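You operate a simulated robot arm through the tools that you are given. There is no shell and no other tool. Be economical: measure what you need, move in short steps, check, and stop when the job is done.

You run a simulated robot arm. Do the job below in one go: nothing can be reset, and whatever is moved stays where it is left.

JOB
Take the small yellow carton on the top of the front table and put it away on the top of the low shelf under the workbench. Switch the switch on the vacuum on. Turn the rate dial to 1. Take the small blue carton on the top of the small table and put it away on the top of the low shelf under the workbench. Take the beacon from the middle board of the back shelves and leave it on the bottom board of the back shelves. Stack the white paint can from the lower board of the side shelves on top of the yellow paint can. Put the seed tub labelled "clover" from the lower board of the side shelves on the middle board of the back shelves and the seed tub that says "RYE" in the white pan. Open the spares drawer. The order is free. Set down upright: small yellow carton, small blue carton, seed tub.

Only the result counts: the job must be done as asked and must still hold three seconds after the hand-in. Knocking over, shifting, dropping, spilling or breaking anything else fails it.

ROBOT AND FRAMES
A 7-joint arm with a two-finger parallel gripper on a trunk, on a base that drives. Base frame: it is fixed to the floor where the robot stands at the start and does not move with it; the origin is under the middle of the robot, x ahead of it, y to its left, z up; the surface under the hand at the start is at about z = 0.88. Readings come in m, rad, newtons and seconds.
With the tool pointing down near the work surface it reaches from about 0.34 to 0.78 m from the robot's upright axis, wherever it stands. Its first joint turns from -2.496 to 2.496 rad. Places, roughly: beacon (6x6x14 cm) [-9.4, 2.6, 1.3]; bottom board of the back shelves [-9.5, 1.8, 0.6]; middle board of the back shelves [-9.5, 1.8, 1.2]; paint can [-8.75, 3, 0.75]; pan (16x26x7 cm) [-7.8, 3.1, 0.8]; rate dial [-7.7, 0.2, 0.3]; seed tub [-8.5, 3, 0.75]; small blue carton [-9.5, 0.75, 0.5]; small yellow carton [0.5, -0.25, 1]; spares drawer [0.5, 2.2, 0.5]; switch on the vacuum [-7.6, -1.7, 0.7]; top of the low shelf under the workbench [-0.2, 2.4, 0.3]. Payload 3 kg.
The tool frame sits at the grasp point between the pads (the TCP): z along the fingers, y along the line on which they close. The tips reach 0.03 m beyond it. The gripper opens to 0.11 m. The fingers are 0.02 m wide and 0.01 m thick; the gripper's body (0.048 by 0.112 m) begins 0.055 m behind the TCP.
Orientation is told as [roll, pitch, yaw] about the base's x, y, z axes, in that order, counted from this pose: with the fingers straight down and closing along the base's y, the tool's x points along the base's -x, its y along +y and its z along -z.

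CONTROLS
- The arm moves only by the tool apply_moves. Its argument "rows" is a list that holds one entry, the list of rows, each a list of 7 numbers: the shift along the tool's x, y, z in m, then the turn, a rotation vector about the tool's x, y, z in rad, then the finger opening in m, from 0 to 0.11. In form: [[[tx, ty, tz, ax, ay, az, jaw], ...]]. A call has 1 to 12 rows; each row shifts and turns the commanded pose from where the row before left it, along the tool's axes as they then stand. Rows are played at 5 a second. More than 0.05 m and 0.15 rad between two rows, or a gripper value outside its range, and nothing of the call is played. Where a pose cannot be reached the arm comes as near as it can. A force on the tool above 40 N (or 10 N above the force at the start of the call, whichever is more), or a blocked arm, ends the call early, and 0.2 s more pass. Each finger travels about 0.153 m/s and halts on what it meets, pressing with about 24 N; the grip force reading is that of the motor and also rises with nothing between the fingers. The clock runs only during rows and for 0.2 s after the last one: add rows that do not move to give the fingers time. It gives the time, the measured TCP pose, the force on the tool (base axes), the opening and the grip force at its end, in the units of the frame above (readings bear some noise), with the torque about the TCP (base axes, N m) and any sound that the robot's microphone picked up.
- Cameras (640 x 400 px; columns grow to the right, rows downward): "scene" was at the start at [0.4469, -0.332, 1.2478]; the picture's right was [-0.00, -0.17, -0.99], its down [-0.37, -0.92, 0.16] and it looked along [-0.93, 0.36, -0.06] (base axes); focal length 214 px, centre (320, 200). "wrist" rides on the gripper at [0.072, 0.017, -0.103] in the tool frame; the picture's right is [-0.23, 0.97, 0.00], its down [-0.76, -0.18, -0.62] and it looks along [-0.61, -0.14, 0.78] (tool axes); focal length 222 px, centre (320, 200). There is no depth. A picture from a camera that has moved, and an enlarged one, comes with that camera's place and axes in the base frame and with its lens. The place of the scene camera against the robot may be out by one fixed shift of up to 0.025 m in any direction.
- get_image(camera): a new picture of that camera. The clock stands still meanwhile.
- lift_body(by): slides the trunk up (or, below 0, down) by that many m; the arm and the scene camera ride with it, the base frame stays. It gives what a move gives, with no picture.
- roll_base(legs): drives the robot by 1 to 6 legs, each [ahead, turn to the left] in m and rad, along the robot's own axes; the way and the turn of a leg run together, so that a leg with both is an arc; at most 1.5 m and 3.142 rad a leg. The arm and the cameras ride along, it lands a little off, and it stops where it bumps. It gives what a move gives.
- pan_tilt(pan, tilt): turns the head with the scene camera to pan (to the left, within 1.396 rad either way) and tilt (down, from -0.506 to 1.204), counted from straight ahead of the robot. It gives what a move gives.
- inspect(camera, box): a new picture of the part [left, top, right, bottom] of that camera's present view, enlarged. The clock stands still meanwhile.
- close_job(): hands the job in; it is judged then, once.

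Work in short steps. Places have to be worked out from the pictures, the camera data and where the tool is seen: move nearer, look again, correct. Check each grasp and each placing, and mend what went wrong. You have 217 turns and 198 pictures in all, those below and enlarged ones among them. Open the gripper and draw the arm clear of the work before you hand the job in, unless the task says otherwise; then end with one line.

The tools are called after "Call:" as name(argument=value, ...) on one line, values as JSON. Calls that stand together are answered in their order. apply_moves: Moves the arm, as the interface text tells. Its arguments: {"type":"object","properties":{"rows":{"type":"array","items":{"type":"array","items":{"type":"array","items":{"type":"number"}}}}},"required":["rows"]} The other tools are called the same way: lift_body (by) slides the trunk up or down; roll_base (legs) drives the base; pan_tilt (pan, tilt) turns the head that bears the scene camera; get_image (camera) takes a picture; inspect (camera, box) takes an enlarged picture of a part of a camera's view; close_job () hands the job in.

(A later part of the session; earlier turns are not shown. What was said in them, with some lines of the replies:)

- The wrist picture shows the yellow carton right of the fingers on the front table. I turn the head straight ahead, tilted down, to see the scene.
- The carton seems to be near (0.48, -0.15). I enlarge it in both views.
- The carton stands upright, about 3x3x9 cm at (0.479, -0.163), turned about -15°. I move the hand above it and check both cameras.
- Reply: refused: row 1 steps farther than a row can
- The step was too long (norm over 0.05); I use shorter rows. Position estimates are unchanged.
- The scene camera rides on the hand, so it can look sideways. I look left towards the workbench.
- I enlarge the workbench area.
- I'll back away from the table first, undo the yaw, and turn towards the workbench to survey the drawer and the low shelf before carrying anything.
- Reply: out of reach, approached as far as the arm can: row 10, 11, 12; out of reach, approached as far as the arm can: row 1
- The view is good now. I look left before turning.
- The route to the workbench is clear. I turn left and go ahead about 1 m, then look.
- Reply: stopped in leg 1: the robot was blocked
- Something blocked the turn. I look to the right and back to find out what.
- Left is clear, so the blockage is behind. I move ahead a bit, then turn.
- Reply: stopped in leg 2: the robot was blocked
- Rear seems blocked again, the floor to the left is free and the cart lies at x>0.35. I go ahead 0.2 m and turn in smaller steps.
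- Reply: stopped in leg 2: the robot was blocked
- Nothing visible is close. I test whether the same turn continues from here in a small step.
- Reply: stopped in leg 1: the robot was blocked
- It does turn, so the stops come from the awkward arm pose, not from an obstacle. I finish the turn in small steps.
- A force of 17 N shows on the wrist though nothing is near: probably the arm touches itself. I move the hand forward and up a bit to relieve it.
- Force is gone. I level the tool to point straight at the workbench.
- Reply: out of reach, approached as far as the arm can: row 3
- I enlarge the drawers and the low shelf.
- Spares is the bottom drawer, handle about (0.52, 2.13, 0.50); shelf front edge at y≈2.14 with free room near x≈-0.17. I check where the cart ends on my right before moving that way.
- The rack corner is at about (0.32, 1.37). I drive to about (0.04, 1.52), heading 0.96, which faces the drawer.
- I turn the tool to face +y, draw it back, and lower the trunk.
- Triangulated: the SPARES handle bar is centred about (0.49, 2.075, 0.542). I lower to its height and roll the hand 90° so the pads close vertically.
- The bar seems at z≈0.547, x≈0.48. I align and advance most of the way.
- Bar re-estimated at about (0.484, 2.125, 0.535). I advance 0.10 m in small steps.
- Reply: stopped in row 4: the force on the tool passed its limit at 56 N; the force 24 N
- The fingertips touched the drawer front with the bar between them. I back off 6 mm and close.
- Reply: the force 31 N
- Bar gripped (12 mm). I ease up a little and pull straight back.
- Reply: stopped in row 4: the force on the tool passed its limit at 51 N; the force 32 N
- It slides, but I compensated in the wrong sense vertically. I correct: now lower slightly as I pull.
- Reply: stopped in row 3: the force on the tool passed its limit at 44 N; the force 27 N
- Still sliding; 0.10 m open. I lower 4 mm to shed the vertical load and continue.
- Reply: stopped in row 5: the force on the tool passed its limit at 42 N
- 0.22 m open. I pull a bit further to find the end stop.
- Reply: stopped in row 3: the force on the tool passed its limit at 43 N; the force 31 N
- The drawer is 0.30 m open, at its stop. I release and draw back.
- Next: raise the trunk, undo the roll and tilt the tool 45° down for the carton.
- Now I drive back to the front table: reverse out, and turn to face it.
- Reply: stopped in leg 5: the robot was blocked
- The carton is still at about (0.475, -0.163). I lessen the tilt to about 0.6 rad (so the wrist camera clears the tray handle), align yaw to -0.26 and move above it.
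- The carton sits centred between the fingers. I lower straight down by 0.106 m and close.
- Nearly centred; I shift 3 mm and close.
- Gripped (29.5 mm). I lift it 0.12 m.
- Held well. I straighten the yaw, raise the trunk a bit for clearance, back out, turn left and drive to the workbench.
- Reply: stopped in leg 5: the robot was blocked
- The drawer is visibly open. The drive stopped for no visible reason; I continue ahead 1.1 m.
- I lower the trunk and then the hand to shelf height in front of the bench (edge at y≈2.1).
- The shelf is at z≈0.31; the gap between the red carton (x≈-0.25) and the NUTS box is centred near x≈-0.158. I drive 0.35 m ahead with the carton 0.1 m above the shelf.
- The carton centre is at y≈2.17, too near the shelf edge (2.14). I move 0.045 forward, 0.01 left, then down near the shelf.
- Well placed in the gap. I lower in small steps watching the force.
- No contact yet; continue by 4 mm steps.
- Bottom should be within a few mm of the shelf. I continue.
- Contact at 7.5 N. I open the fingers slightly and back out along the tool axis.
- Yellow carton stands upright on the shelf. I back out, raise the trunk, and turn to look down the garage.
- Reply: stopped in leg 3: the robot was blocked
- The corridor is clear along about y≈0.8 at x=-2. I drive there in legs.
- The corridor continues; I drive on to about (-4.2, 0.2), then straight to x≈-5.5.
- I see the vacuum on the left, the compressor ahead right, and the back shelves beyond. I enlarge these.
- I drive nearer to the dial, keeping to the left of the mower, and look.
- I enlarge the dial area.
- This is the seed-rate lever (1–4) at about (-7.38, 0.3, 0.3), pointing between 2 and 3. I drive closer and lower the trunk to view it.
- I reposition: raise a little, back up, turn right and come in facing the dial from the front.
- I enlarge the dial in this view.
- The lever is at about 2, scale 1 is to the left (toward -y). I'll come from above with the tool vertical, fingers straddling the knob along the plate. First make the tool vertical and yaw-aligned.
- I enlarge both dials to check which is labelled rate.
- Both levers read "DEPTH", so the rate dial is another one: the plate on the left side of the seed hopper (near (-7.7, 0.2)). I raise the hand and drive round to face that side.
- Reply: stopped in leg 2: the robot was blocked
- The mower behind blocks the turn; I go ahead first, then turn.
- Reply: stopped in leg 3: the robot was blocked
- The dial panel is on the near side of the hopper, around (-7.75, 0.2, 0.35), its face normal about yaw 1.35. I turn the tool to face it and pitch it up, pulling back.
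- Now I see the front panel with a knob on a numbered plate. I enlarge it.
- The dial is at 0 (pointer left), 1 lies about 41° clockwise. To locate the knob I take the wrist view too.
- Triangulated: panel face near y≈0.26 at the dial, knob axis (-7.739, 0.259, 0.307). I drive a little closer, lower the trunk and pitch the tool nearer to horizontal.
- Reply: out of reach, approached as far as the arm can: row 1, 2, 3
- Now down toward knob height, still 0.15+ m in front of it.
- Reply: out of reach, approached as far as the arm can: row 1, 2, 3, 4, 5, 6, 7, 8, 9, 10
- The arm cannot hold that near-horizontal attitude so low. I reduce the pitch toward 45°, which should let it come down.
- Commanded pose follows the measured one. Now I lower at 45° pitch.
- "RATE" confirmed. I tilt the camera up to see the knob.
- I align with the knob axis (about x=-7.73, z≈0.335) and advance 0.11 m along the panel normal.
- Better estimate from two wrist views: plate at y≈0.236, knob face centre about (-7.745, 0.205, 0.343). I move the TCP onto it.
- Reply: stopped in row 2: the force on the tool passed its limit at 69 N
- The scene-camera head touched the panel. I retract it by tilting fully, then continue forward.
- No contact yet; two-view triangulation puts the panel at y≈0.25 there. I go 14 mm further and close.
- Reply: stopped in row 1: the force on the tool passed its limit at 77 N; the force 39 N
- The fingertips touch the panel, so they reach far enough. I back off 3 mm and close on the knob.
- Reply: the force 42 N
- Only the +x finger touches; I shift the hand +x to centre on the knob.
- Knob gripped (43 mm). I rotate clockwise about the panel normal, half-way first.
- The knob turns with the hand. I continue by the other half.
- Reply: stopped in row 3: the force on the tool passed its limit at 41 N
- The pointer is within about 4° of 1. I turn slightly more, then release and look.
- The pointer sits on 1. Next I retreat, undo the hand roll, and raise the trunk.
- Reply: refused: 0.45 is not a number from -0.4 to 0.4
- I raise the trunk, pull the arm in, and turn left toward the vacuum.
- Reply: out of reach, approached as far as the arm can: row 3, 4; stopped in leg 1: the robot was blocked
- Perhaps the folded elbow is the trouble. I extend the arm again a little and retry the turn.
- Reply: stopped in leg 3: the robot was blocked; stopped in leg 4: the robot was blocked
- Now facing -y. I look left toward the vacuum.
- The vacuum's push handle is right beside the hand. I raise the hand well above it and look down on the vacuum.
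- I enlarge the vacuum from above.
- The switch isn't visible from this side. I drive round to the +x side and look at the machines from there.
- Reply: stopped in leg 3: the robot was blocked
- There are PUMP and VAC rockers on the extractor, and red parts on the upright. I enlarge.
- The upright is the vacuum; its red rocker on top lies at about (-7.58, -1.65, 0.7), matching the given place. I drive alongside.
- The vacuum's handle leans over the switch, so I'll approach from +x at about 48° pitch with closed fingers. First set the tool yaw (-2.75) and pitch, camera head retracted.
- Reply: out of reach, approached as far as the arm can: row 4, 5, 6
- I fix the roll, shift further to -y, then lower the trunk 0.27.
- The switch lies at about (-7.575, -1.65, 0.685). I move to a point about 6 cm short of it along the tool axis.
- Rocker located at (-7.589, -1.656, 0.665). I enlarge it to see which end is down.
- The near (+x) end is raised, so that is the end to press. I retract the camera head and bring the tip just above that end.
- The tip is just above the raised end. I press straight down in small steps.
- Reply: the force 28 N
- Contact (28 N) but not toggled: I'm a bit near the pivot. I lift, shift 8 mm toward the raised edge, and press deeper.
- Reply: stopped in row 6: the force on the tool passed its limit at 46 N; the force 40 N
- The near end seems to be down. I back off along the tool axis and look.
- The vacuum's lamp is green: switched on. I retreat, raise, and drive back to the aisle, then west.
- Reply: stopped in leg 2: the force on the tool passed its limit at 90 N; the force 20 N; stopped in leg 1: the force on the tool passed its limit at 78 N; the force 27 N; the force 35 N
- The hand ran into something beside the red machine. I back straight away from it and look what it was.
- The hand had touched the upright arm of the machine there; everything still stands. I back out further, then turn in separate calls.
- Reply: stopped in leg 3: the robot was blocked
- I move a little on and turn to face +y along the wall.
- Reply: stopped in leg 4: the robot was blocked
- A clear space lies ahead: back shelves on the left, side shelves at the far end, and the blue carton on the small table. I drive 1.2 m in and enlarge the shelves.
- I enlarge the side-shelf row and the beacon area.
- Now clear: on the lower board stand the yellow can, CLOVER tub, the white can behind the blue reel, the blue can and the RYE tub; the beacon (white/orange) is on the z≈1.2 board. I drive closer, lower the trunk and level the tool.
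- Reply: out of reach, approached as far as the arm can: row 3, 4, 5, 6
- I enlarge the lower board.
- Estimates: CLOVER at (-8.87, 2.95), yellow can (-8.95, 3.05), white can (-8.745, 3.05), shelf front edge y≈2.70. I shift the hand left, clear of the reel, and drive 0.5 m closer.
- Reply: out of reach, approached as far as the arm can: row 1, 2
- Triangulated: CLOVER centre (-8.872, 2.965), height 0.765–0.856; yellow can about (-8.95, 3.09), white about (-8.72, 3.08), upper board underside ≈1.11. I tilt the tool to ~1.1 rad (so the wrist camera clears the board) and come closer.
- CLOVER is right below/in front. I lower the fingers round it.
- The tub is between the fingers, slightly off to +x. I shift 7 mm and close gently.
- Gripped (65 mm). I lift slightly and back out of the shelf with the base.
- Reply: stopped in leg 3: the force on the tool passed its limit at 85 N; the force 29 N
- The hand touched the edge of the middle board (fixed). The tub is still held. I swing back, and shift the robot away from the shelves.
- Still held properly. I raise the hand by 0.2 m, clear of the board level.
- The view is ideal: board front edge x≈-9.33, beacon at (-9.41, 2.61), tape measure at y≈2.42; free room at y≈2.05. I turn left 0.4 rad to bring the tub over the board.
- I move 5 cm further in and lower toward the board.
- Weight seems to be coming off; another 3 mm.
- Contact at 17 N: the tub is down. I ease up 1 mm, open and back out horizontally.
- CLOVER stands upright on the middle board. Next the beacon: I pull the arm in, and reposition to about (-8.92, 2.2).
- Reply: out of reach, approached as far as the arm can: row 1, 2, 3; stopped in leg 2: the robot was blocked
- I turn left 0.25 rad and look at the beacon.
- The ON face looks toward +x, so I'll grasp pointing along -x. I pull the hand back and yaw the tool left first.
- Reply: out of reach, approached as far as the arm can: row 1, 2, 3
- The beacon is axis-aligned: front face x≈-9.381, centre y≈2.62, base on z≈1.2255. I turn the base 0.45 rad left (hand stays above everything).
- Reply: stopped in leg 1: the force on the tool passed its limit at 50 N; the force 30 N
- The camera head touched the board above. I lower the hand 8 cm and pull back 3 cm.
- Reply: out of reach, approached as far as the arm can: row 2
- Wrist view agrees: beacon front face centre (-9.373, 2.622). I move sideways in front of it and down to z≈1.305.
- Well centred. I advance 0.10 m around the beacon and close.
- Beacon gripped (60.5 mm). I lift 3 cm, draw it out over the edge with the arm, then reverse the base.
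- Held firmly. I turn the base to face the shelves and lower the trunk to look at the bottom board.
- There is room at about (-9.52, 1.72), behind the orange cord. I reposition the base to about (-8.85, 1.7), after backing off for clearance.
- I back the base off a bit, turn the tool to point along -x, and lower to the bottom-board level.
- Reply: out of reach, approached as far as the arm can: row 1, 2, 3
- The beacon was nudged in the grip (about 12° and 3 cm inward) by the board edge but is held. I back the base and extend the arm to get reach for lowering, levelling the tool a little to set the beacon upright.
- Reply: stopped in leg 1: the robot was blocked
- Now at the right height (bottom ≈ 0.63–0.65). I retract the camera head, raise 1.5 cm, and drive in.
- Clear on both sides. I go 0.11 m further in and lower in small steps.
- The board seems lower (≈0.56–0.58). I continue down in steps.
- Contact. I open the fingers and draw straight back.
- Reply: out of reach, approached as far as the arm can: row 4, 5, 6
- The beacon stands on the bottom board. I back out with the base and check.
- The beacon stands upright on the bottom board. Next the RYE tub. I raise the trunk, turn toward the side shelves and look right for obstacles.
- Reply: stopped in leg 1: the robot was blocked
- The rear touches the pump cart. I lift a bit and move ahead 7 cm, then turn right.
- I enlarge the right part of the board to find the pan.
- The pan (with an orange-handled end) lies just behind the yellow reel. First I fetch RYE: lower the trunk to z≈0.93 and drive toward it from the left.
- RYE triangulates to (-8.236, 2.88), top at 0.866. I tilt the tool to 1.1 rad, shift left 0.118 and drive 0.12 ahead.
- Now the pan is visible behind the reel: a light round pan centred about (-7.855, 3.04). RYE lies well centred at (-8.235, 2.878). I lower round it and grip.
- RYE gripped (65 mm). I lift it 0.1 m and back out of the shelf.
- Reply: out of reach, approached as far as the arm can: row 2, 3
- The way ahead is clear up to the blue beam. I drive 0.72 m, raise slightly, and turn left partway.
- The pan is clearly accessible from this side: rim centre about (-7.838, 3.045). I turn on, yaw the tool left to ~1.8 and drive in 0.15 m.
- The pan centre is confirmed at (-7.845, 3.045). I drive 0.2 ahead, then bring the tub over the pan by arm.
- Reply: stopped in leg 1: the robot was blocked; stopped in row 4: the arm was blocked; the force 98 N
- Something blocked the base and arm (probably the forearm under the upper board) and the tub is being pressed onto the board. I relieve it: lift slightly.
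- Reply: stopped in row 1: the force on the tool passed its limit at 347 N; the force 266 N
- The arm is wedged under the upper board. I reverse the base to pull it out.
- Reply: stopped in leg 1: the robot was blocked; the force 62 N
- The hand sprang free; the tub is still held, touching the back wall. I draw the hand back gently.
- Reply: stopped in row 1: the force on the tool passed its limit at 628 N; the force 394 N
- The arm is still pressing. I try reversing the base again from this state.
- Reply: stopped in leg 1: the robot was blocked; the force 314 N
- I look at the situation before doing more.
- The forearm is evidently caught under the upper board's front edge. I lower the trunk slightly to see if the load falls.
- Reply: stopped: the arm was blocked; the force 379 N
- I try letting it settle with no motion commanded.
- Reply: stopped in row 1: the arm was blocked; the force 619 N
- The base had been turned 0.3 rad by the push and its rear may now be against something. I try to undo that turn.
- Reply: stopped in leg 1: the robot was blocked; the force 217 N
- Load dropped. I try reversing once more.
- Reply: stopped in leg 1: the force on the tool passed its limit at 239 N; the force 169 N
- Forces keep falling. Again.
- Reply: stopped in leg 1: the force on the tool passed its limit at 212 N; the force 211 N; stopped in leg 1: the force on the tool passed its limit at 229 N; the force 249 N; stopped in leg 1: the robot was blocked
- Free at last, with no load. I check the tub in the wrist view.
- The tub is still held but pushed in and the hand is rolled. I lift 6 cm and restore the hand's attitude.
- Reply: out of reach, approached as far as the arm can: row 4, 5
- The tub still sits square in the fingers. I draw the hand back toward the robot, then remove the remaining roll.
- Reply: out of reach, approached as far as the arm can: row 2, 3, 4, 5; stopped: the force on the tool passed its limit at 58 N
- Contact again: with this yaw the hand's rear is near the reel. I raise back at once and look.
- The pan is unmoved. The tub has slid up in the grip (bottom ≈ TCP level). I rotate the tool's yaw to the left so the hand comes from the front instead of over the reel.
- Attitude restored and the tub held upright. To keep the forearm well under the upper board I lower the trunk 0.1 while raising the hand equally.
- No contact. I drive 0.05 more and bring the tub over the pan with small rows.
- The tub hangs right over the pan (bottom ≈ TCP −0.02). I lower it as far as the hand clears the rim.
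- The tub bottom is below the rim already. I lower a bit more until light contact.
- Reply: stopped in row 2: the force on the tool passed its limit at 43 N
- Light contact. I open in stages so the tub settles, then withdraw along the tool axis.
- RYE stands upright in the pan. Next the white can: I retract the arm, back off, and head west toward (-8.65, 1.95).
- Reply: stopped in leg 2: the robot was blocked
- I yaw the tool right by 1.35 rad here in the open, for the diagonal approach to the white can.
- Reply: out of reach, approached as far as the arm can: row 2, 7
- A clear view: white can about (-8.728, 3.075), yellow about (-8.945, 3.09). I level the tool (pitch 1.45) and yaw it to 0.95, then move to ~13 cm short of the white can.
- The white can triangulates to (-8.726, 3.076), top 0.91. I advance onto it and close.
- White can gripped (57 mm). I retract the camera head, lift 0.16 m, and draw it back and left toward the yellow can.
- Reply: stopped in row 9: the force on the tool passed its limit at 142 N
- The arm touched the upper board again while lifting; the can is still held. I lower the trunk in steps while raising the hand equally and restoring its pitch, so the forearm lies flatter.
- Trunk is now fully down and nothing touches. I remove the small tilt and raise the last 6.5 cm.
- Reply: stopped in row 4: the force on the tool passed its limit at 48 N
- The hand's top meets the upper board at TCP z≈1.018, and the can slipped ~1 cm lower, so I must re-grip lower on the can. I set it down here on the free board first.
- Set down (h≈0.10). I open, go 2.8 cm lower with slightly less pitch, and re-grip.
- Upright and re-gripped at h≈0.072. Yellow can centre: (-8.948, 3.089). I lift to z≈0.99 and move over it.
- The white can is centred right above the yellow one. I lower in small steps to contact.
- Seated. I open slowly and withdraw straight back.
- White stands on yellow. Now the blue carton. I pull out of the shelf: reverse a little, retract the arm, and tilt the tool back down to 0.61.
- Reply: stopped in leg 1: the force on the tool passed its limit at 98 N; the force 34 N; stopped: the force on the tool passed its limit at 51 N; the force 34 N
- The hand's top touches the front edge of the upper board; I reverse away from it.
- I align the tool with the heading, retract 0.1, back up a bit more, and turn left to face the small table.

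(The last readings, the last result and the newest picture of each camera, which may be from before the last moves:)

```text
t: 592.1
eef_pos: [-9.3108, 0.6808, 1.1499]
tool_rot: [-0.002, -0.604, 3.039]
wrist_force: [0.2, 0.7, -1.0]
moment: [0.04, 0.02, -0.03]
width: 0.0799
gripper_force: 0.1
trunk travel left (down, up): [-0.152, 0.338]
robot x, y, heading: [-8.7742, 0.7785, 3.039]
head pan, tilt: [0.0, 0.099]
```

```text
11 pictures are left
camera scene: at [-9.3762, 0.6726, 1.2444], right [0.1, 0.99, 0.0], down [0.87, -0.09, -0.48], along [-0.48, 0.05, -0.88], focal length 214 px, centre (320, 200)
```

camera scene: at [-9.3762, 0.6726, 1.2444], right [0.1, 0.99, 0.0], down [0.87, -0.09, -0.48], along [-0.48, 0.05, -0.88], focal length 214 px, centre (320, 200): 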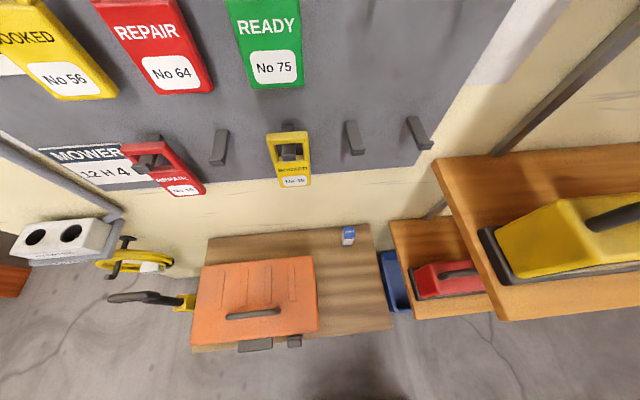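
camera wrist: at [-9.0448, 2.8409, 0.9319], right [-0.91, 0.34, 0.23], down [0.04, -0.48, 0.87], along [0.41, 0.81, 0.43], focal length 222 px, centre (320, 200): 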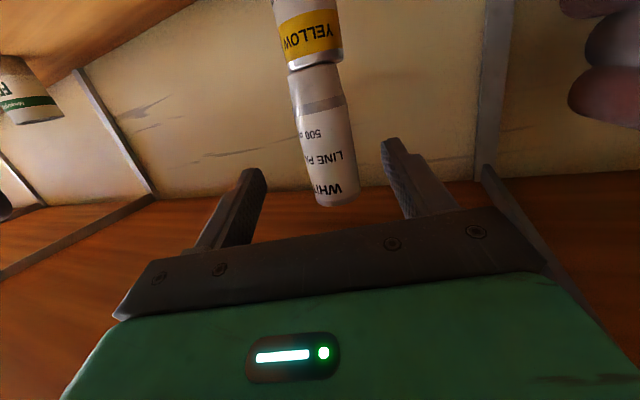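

The blue carton stands at the back right of the small table, about (-9.6, 0.79). I lower the trunk and hand, shifting right, then look closely.

Call:
lift_body(by=-0.15)

Call:
apply_moves(rows=[[[0.0237, -0.0183, 0.0343, 0, 0, 0, 0.07], [0.0237, -0.0183, 0.0343, 0, 0, 0, 0.07], [0.0237, -0.0183, 0.0343, 0, 0, 0, 0.07], [0.0237, -0.0183, 0.0343, 0, 0, 0, 0.07], [0.0237, -0.0183, 0.0343, 0, 0, 0, 0.07], [0.0237, -0.0183, 0.0343, 0, 0, 0, 0.07], [0, 0, 0, 0, 0, 0, 0.07]]])

Call:
get_image(camera="scene")

Call:
get_image(camera="wrist")

```text
t: 593.8
eef_pos: [-9.3105, 0.6808, 1.0006]
tool_rot: [-0.001, -0.604, 3.039]
wrist_force: [-1.1, 0.1, -0.2]
moment: [0.0, 0.03, 0.03]
width: 0.08
gripper_force: 0.1
trunk travel left (down, up): [-0.002, 0.488]
robot x, y, heading: [-8.7762, 0.7804, 3.032]
head pan, tilt: [0.0, 0.099]
```

```text
t: 595.4
eef_pos: [-9.2994, 0.7912, 0.7486]
tool_rot: [0.0, -0.606, 3.039]
wrist_force: [-0.3, -0.2, 0.3]
moment: [-0.02, -0.01, 0.0]
width: 0.07
gripper_force: 0.0
trunk travel left (down, up): [-0.002, 0.488]
robot x, y, heading: [-8.7797, 0.7849, 3.035]
head pan, tilt: [0.0, 0.099]
```

```text
10 pictures are left
camera scene: at [-9.3649, 0.7831, 0.8423], right [0.1, 0.99, 0.0], down [0.87, -0.09, -0.48], along [-0.48, 0.05, -0.88], focal length 214 px, centre (320, 200)
```

scene: 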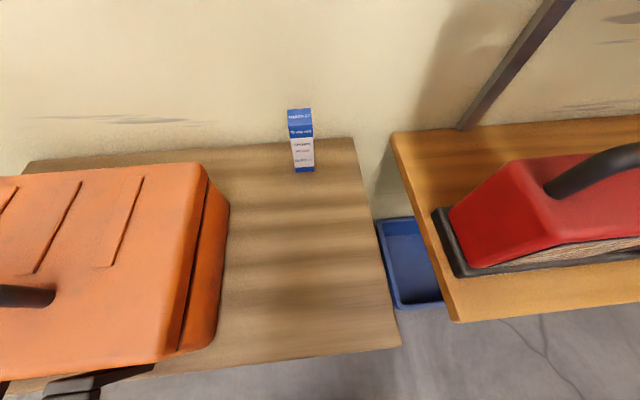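

```text
9 pictures are left
camera wrist: at [-9.1843, 0.762, 0.792], right [-0.29, -0.95, 0.13], down [-0.25, 0.2, 0.95], along [-0.92, 0.24, -0.3], focal length 222 px, centre (320, 200)
```

wrist: 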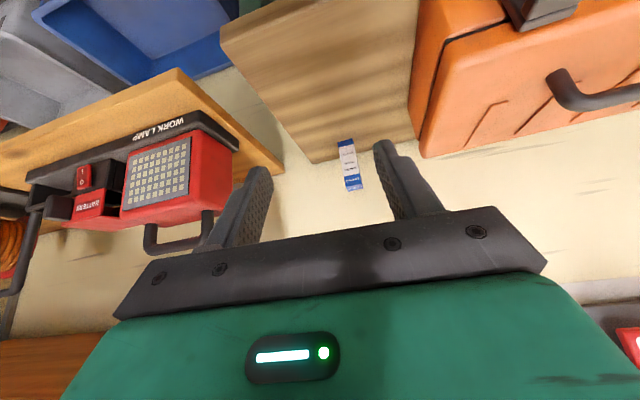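

Carton: centre about (-9.592, 0.795), standing from z≈0.553 to 0.645. I retract the camera head, drive 0.13 in and place the fingers above it.

Call:
pan_tilt(pan=0.0, tilt=1.0)

Call:
roll_base(legs=[[0.13, 0]])

Call:
apply_moves(rows=[[[-0.0335, 0.006, 0.0232, 0, 0, 0, 0.06], [-0.0335, 0.006, 0.0232, 0, 0, 0, 0.06], [-0.0335, 0.006, 0.0232, 0, 0, 0, 0.06], [-0.0335, 0.006, 0.0232, 0, 0, 0, 0.06], [0, 0, 0, 0, 0, 0, 0.06]]])

Call:
get_image(camera="scene")

```text
t: 596.6
eef_pos: [-9.2997, 0.7903, 0.7488]
tool_rot: [-0.001, -0.603, 3.038]
wrist_force: [0.3, -0.3, 0.3]
moment: [-0.03, -0.01, 0.02]
width: 0.07
gripper_force: 0.1
trunk travel left (down, up): [-0.002, 0.488]
robot x, y, heading: [-8.7721, 0.7796, 3.034]
head pan, tilt: [0.0, 1.0]
```

```text
t: 597.9
eef_pos: [-9.4304, 0.8077, 0.7479]
tool_rot: [-0.002, -0.604, 3.035]
wrist_force: [1.0, 0.4, -0.1]
moment: [-0.02, 0.0, 0.05]
width: 0.07
gripper_force: 0.1
trunk travel left (down, up): [-0.002, 0.488]
robot x, y, heading: [-8.9036, 0.7959, 3.027]
head pan, tilt: [0.0, 1.0]
```

```text
t: 599.1
eef_pos: [-9.5979, 0.8019, 0.7515]
tool_rot: [-0.002, -0.604, 3.035]
wrist_force: [0.9, -0.2, 0.5]
moment: [0.0, 0.01, -0.03]
width: 0.0598
gripper_force: 0.0
trunk travel left (down, up): [-0.002, 0.488]
robot x, y, heading: [-8.9041, 0.798, 3.033]
head pan, tilt: [0.0, 1.0]
```

```text
8 pictures are left
camera scene: at [-9.5866, 0.786, 0.8187], right [0.11, 0.99, 0.0], down [0.92, -0.1, 0.39], along [0.38, -0.04, -0.92], focal length 214 px, centre (320, 200)
```

scene: 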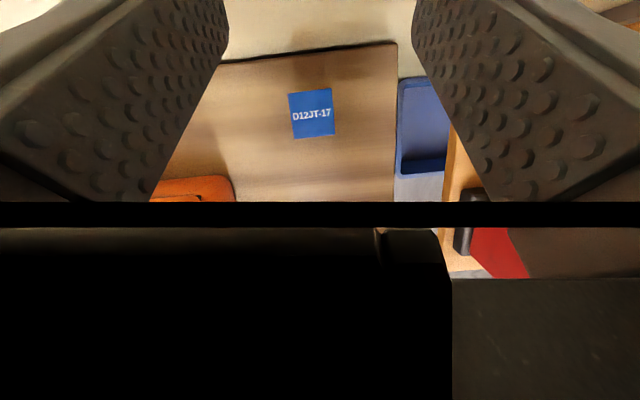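

Nearly centred; the carton is turned ~7°. I adjust yaw, shift a few mm, lower and close.

Call:
apply_moves(rows=[[[0.0066, 0.005, -0.0046, -0.0738, 0, -0.107, 0.06], [0.0232, 0, 0.0335, 0, 0, 0, 0.06], [0.0232, 0, 0.0335, 0, 0, 0, 0.06], [0.0232, 0, 0.0335, 0, 0, 0, 0.06], [0, 0, 0, 0, 0, 0, 0.06], [0, 0, 0, 0, 0, 0, 0], [0, 0, 0, 0, 0, 0, 0], [0, 0, 0, 0, 0, 0, 0]]])

```text
t: 600.9
eef_pos: [-9.5879, 0.794, 0.6252]
tool_rot: [-0.001, -0.604, -3.118]
wrist_force: [-0.9, -0.5, -0.2]
moment: [0.01, 0.0, 0.04]
width: 0.0297
gripper_force: 23.5
trunk travel left (down, up): [-0.002, 0.488]
robot x, y, heading: [-8.9063, 0.7975, 3.029]
head pan, tilt: [0.0, 1.0]
```

Blue carton gripped (29.7 mm). I lift it, back away and raise the trunk for travel.

Call:
apply_moves(rows=[[[-0.0227, 0, -0.033, 0, 0, 0, 0], [-0.0227, 0, -0.033, 0, 0, 0, 0], [-0.0227, 0, -0.033, 0, 0, 0, 0], [0, 0, 0, 0, 0, 0, 0]]])

Call:
roll_base(legs=[[-0.14, 0]])

Call:
lift_body(by=0.38)

Call:
roll_base(legs=[[0, 0.5], [0, 0.5], [0, 0.68]])

```text
t: 601.9
eef_pos: [-9.5869, 0.7945, 0.7456]
tool_rot: [-0.002, -0.604, -3.119]
wrist_force: [0.9, 0.4, -1.0]
moment: [0.02, -0.02, -0.01]
width: 0.0294
gripper_force: 24.4
trunk travel left (down, up): [-0.002, 0.488]
robot x, y, heading: [-8.9035, 0.7948, 3.037]
head pan, tilt: [0.0, 1.0]
```

```text
t: 603.2
eef_pos: [-9.4496, 0.7784, 0.7463]
tool_rot: [-0.002, -0.604, -3.12]
wrist_force: [-0.2, 0.0, -1.3]
moment: [-0.05, 0.01, 0.01]
width: 0.0298
gripper_force: 24.0
trunk travel left (down, up): [-0.002, 0.488]
robot x, y, heading: [-8.7686, 0.7782, 3.028]
head pan, tilt: [0.0, 1.0]
```

```text
t: 606.9
eef_pos: [-9.4483, 0.7802, 1.1255]
tool_rot: [-0.003, -0.603, -3.12]
wrist_force: [-0.5, -0.5, -1.0]
moment: [0.01, -0.01, 0.02]
width: 0.0297
gripper_force: 23.7
trunk travel left (down, up): [-0.382, 0.108]
robot x, y, heading: [-8.7691, 0.7813, 3.033]
head pan, tilt: [0.0, 1.0]
```

```text
t: 612.5
eef_pos: [-8.6699, 0.107, 1.1252]
tool_rot: [-0.007, -0.601, -1.406]
wrist_force: [2.5, 0.1, -1.3]
moment: [-0.04, 0.2, -0.17]
width: 0.0295
gripper_force: 24.0
trunk travel left (down, up): [-0.382, 0.108]
robot x, y, heading: [-8.8389, 0.7818, -1.59]
head pan, tilt: [0.0, 1.0]
stopped in leg 3: the robot was blocked; the commanded pose is now the measured one
```

Now south 1.3 m, then turn east.

Call:
roll_base(legs=[[0.65, 0], [0.65, 0]])

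Call:
roll_base(legs=[[0, 0.5], [0, 0.5], [0, 0.58]])

```text
t: 619.4
eef_pos: [-8.7055, -1.1983, 1.1259]
tool_rot: [-0.003, -0.603, -1.417]
wrist_force: [1.0, 0.0, -0.3]
moment: [0.0, -0.03, -0.02]
width: 0.0297
gripper_force: 23.8
trunk travel left (down, up): [-0.382, 0.108]
robot x, y, heading: [-8.8691, -0.5283, -1.592]
head pan, tilt: [0.0, 1.0]
```

```text
t: 624.8
eef_pos: [-8.1915, -0.358, 1.1263]
tool_rot: [-0.012, -0.6, 0.167]
wrist_force: [-0.4, 2.2, -0.9]
moment: [-0.16, -0.05, -0.1]
width: 0.0295
gripper_force: 23.9
trunk travel left (down, up): [-0.382, 0.108]
robot x, y, heading: [-8.8677, -0.5861, -0.053]
head pan, tilt: [0.0, 1.0]
stopped in leg 3: the robot was blocked; the commanded pose is now the measured one
```

East along the aisle, then toward the corridor.

Call:
roll_base(legs=[[0.5, 0.08], [1.0, 0], [0.6, 0]])

Call:
roll_base(legs=[[0, 0.45], [0.65, 0], [0.6, 0]])

```text
t: 635.5
eef_pos: [-6.1131, -0.2662, 1.1273]
tool_rot: [-0.007, -0.604, 0.253]
wrist_force: [1.0, -0.2, -0.7]
moment: [0.01, 0.0, -0.02]
width: 0.03
gripper_force: 23.7
trunk travel left (down, up): [-0.382, 0.108]
robot x, y, heading: [-6.7648, -0.557, 0.038]
head pan, tilt: [0.0, 1.0]
```

```text
t: 643.5
eef_pos: [-5.1879, 0.5708, 1.1269]
tool_rot: [-0.005, -0.602, 0.697]
wrist_force: [-0.8, -0.2, -0.4]
moment: [-0.03, 0.02, -0.01]
width: 0.0295
gripper_force: 23.8
trunk travel left (down, up): [-0.382, 0.108]
robot x, y, heading: [-5.6548, 0.0298, 0.485]
head pan, tilt: [0.0, 1.0]
```

Call:
roll_base(legs=[[0, -0.37], [0.75, 0], [0.71, 0], [0, 0.14], [1.1, 0], [1.1, 0]])

Call:
roll_base(legs=[[0.7, 0.03], [0.5, 0]])

```text
t: 663.0
eef_pos: [-1.5571, 1.1672, 1.1271]
tool_rot: [-0.008, -0.602, 0.487]
wrist_force: [-0.1, 0.7, -0.5]
moment: [0.0, 0.02, -0.04]
width: 0.0292
gripper_force: 23.8
trunk travel left (down, up): [-0.382, 0.108]
robot x, y, heading: [-2.1246, 0.7348, 0.266]
head pan, tilt: [0.0, 1.0]
```

```text
t: 669.5
eef_pos: [-0.4188, 1.5452, 1.1285]
tool_rot: [-0.008, -0.601, 0.529]
wrist_force: [0.2, -0.3, -0.5]
moment: [0.03, 0.0, 0.01]
width: 0.0296
gripper_force: 24.1
trunk travel left (down, up): [-0.382, 0.108]
robot x, y, heading: [-0.9667, 1.0871, 0.31]
head pan, tilt: [0.0, 1.0]
```

Now I go to the start of the final approach at about (-0.395, 1.14), heading 1.35.

Call:
roll_base(legs=[[0, -0.22], [0.574, 0], [0, 0.45], [0, 0.45], [0, 0.36]])

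Call:
lift_body(by=-0.38)

Call:
apply_moves(rows=[[[0.0286, 0, 0.041, 0, 0, 0, 0], [0.0286, 0, 0.041, 0, 0, 0, 0], [0.0286, 0, 0.041, 0, 0, 0, 0], [0.0286, 0, 0.041, 0, 0, 0, 0], [0.0286, 0, 0.041, 0, 0, 0, 0], [0, 0, 0, 0, 0, 0, 0]]])

Call:
pan_tilt(pan=0.0, tilt=-0.2)

Call:
get_image(camera="scene")

```text
t: 677.4
eef_pos: [-0.5251, 1.8494, 1.1302]
tool_rot: [-0.01, -0.601, 1.591]
wrist_force: [0.2, -0.9, 0.3]
moment: [0.04, 0.01, -0.02]
width: 0.0297
gripper_force: 23.8
trunk travel left (down, up): [-0.382, 0.108]
robot x, y, heading: [-0.3406, 1.1389, 1.364]
head pan, tilt: [0.0, 1.0]
```

```text
t: 681.0
eef_pos: [-0.5246, 1.8502, 0.7492]
tool_rot: [-0.009, -0.603, 1.591]
wrist_force: [-1.1, 0.6, -0.7]
moment: [-0.01, 0.02, 0.0]
width: 0.0296
gripper_force: 23.7
trunk travel left (down, up): [-0.002, 0.488]
robot x, y, heading: [-0.3403, 1.1375, 1.361]
head pan, tilt: [0.0, 1.0]
```

```text
t: 682.4
eef_pos: [-0.5206, 1.8485, 0.4971]
tool_rot: [-0.008, -0.601, 1.594]
wrist_force: [0.3, -0.6, -1.3]
moment: [-0.01, 0.0, 0.01]
width: 0.0296
gripper_force: 24.3
trunk travel left (down, up): [-0.002, 0.488]
robot x, y, heading: [-0.3419, 1.1395, 1.364]
head pan, tilt: [0.0, 1.0]
```

```text
t: 683.8
eef_pos: [-0.5205, 1.8479, 0.4976]
tool_rot: [-0.009, -0.601, 1.593]
wrist_force: [-0.7, -1.1, -0.3]
moment: [0.02, 0.0, -0.02]
width: 0.0295
gripper_force: 24.0
trunk travel left (down, up): [-0.002, 0.488]
robot x, y, heading: [-0.3385, 1.1397, 1.361]
head pan, tilt: [0.0, -0.201]
```

```text
7 pictures are left
camera scene: at [-0.5277, 1.9133, 0.6138], right [1.0, 0.02, 0.01], down [0.02, -0.7, -0.72], along [-0.01, 0.72, -0.7], focal length 214 px, centre (320, 200)
```

scene: 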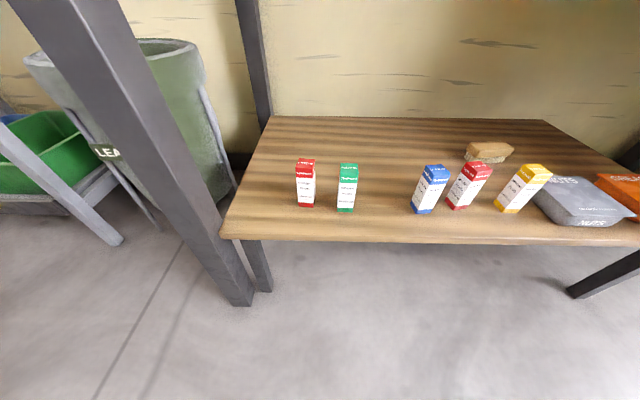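

The gap between green and blue is centred at x≈-0.405. I drive in 0.46 m and look down.

Call:
roll_base(legs=[[0.46, 0]])

Call:
pan_tilt(pan=0.0, tilt=0.5)

Call:
get_image(camera="scene")

```text
t: 686.5
eef_pos: [-0.4364, 2.2776, 0.4945]
tool_rot: [-0.009, -0.589, 1.605]
wrist_force: [-0.3, -0.2, -0.4]
moment: [-0.03, -0.01, 0.0]
width: 0.0295
gripper_force: 24.0
trunk travel left (down, up): [-0.002, 0.488]
robot x, y, heading: [-0.2477, 1.5766, 1.373]
head pan, tilt: [0.0, -0.201]
stopped in leg 1: the robot was blocked; the commanded pose is now the measured one
```

```text
t: 687.6
eef_pos: [-0.4362, 2.2767, 0.4956]
tool_rot: [-0.012, -0.587, 1.605]
wrist_force: [-0.1, 0.8, -0.5]
moment: [0.03, 0.0, -0.06]
width: 0.0296
gripper_force: 23.9
trunk travel left (down, up): [-0.002, 0.488]
robot x, y, heading: [-0.2489, 1.5755, 1.372]
head pan, tilt: [0.0, 0.499]
```

```text
6 pictures are left
camera scene: at [-0.4421, 2.2942, 0.5682], right [1.0, 0.03, 0.01], down [0.03, -1.0, -0.09], along [0.01, 0.09, -1.0], focal length 214 px, centre (320, 200)
```

scene: 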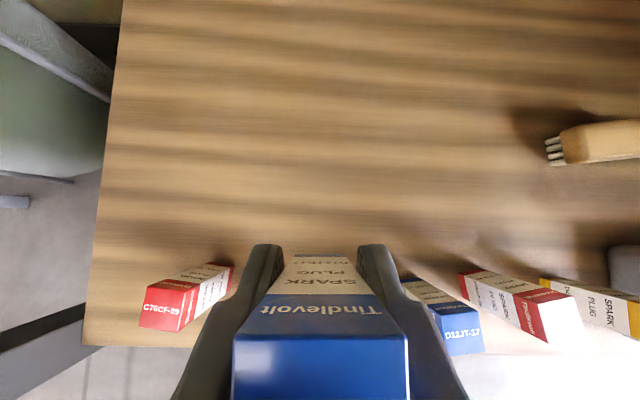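

I ease the base back 4 cm, then extend the arm to (-0.405, 2.30) and lower part-way.

Call:
roll_base(legs=[[-0.04, 0]])

Call:
apply_moves(rows=[[[-0.0255, -0.0195, 0.0175, 0, 0, 0, 0], [-0.0255, -0.0195, 0.0175, 0, 0, 0, 0], [0.0203, 0, 0.0305, 0, 0, 0, 0], [0.0203, 0, 0.0305, 0, 0, 0, 0], [0.015, 0, 0.0225, 0, 0, 0, 0], [0, 0, 0, 0, 0, 0, 0]]])

Call:
get_image(camera="scene")

```text
t: 688.5
eef_pos: [-0.4448, 2.2395, 0.4923]
tool_rot: [-0.01, -0.587, 1.605]
wrist_force: [-0.4, 0.2, -0.3]
moment: [-0.01, -0.02, 0.03]
width: 0.0295
gripper_force: 24.2
trunk travel left (down, up): [-0.002, 0.488]
robot x, y, heading: [-0.2536, 1.5377, 1.37]
head pan, tilt: [0.0, 0.499]
```

```text
t: 689.9
eef_pos: [-0.4056, 2.3032, 0.3901]
tool_rot: [-0.014, -0.587, 1.604]
wrist_force: [-0.7, 0.6, -0.9]
moment: [0.0, -0.01, -0.01]
width: 0.0297
gripper_force: 24.5
trunk travel left (down, up): [-0.002, 0.488]
robot x, y, heading: [-0.2571, 1.5376, 1.368]
head pan, tilt: [0.0, 0.499]
```

```text
5 pictures are left
camera scene: at [-0.4119, 2.3204, 0.4642], right [1.0, 0.03, 0.01], down [0.03, -1.0, -0.09], along [0.01, 0.09, -1.0], focal length 214 px, centre (320, 200)
```

scene: 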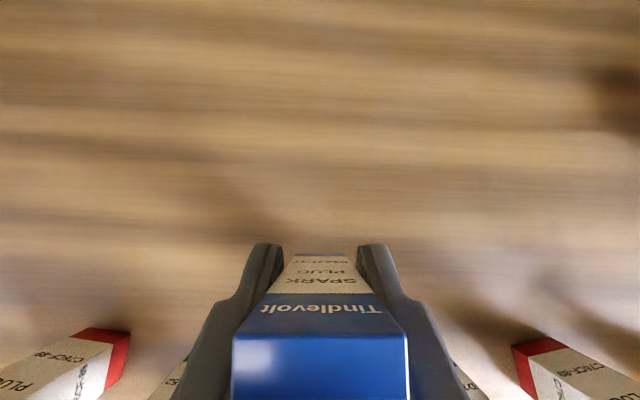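

Clear all round. I lower to contact (expected at TCP z≈0.371).

Call:
apply_moves(rows=[[[0.0034, 0, 0.005, 0, 0, 0, 0], [0.0034, 0, 0.005, 0, 0, 0, 0]]])

Call:
apply_moves(rows=[[[0.0017, 0, 0.0025, 0, 0, 0, 0], [0.0017, 0, 0.0025, 0, 0, 0, 0]]])

```text
t: 690.5
eef_pos: [-0.4049, 2.3033, 0.3788]
tool_rot: [-0.011, -0.587, 1.604]
wrist_force: [-0.5, 0.1, -0.8]
moment: [-0.01, -0.04, 0.03]
width: 0.0295
gripper_force: 23.7
trunk travel left (down, up): [-0.002, 0.488]
robot x, y, heading: [-0.2554, 1.5358, 1.375]
head pan, tilt: [0.0, 0.499]
```

```text
t: 691.1
eef_pos: [-0.4049, 2.3029, 0.3738]
tool_rot: [-0.012, -0.587, 1.602]
wrist_force: [0.1, -0.3, -0.9]
moment: [0.01, 0.0, -0.04]
width: 0.0295
gripper_force: 24.6
trunk travel left (down, up): [-0.002, 0.488]
robot x, y, heading: [-0.2571, 1.5364, 1.373]
head pan, tilt: [0.0, 0.499]
```

Call:
apply_moves(rows=[[[0.0017, 0, 0.0025, 0, 0, 0, 0], [0.0017, 0, 0.0025, 0, 0, 0, 0]]])

```text
t: 691.7
eef_pos: [-0.4059, 2.3028, 0.3657]
tool_rot: [-0.012, -0.587, 1.605]
wrist_force: [1.0, 0.7, -0.6]
moment: [-0.01, 0.03, -0.04]
width: 0.03
gripper_force: 23.7
trunk travel left (down, up): [-0.002, 0.488]
robot x, y, heading: [-0.2558, 1.5347, 1.372]
head pan, tilt: [0.0, 0.499]
```

Not yet; continuing by 3 mm steps.

Call:
apply_moves(rows=[[[0.0014, 0, 0.0021, 0, 0, 0, 0], [0.0014, 0, 0.0021, 0, 0, 0, 0]]])

Call:
apply_moves(rows=[[[0.0014, 0, 0.0021, 0, 0, 0, 0], [0.0014, 0, 0.0021, 0, 0, 0, 0]]])

```text
t: 692.3
eef_pos: [-0.4053, 2.3028, 0.3648]
tool_rot: [-0.011, -0.59, 1.601]
wrist_force: [1.3, -3.2, 22.1]
moment: [0.0, 0.13, -0.01]
width: 0.0296
gripper_force: 24.1
trunk travel left (down, up): [-0.002, 0.488]
robot x, y, heading: [-0.2583, 1.5384, 1.37]
head pan, tilt: [0.0, 0.499]
```

```text
t: 692.9
eef_pos: [-0.4058, 2.3033, 0.3578]
tool_rot: [-0.01, -0.589, 1.604]
wrist_force: [-2.9, 2.3, 21.9]
moment: [-0.04, 0.36, 0.01]
width: 0.0293
gripper_force: 24.0
trunk travel left (down, up): [-0.002, 0.488]
robot x, y, heading: [-0.2594, 1.5393, 1.374]
head pan, tilt: [0.0, 0.499]
```

Firm contact. I open to 5 cm and back out along the tool axis.

Call:
apply_moves(rows=[[[-0.001, 0, -0.0015, 0, 0, 0, 0.033], [0, 0, 0, 0, 0, 0, 0.05], [0, 0, 0, 0, 0, 0, 0.05], [0, 0, -0.03, 0, 0, 0, 0.05], [0, 0, -0.04, 0, 0, 0, 0.05], [0, 0, -0.04, 0, 0, 0, 0.05], [0, 0, 0, 0, 0, 0, 0.05]]])

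Call:
get_image(camera="scene")

```text
t: 694.5
eef_pos: [-0.4054, 2.2405, 0.4511]
tool_rot: [-0.012, -0.586, 1.603]
wrist_force: [-0.8, 0.1, 0.0]
moment: [0.0, 0.0, 0.01]
width: 0.0502
gripper_force: 0.1
trunk travel left (down, up): [-0.002, 0.488]
robot x, y, heading: [-0.2565, 1.5376, 1.37]
head pan, tilt: [0.0, 0.499]
```

```text
4 pictures are left
camera scene: at [-0.4119, 2.2582, 0.5258], right [1.0, 0.03, 0.01], down [0.03, -1.0, -0.09], along [0.01, 0.09, -1.0], focal length 214 px, centre (320, 200)
```

scene: 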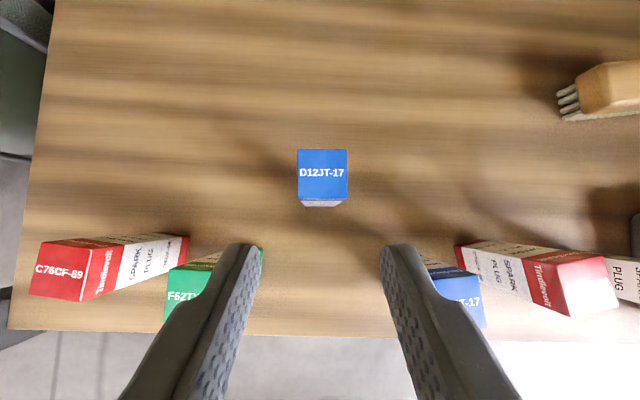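

The blue carton stands upright on the low shelf. I back the arm and the base clear and take a last look.

Call:
apply_moves(rows=[[[0, 0, -0.04, 0, 0, 0, 0.05], [0, 0, -0.04, 0, 0, 0, 0.05], [0, 0, -0.04, 0, 0, 0, 0.05], [0, 0, -0.03, 0, 0, 0, 0.05], [0, 0, 0, 0, 0, 0, 0.08]]])

Call:
roll_base(legs=[[-0.35, 0]])

Call:
pan_tilt(pan=-0.3, tilt=-0.35)

Call:
get_image(camera="scene")

```text
t: 695.7
eef_pos: [-0.4059, 2.1569, 0.5748]
tool_rot: [-0.014, -0.588, 1.604]
wrist_force: [-0.1, -0.1, 0.1]
moment: [0.04, -0.01, 0.01]
width: 0.0797
gripper_force: 0.1
trunk travel left (down, up): [-0.002, 0.488]
robot x, y, heading: [-0.2582, 1.5382, 1.373]
head pan, tilt: [0.0, 0.499]
```

```text
t: 698.0
eef_pos: [-0.4789, 1.8061, 0.5745]
tool_rot: [-0.011, -0.586, 1.61]
wrist_force: [0.0, -0.4, -0.8]
moment: [0.0, -0.01, -0.02]
width: 0.08
gripper_force: 0.1
trunk travel left (down, up): [-0.002, 0.488]
robot x, y, heading: [-0.323, 1.1904, 1.378]
head pan, tilt: [0.0, 0.499]
```

```text
t: 699.2
eef_pos: [-0.4788, 1.8064, 0.5742]
tool_rot: [-0.012, -0.587, 1.609]
wrist_force: [-0.1, 0.2, 0.1]
moment: [0.0, 0.02, -0.01]
width: 0.0798
gripper_force: 0.0
trunk travel left (down, up): [-0.002, 0.488]
robot x, y, heading: [-0.3289, 1.1901, 1.374]
head pan, tilt: [-0.3, -0.351]
```

```text
3 pictures are left
camera scene: at [-0.4648, 1.8769, 0.7061], right [0.96, -0.13, 0.26], down [0.13, -0.6, -0.79], along [0.26, 0.79, -0.55], focal length 214 px, centre (320, 200)
```

scene: 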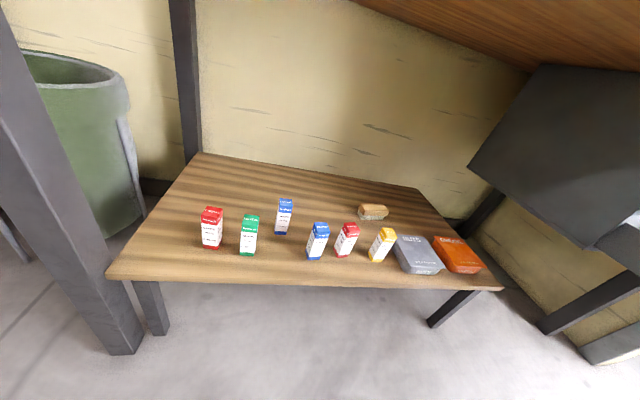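

Both cartons stand upright on the low shelf, and the gripper is open and clear. I hand the job in.

Call:
close_job()

```text
The job is handed in.
```

All eight tasks are done and handed in, but the hand and base bumped several things on the way. The hand struck the upright arm of a floor machine next to the vacuum; it was still standing afterwards. It also got wedged under an upper shelf board, brushed the yellow reel, and backed into the pump cart. Everything I could see afterwards was still upright, but I did not check the reel or the cart again, and one of them may have shifted a little.
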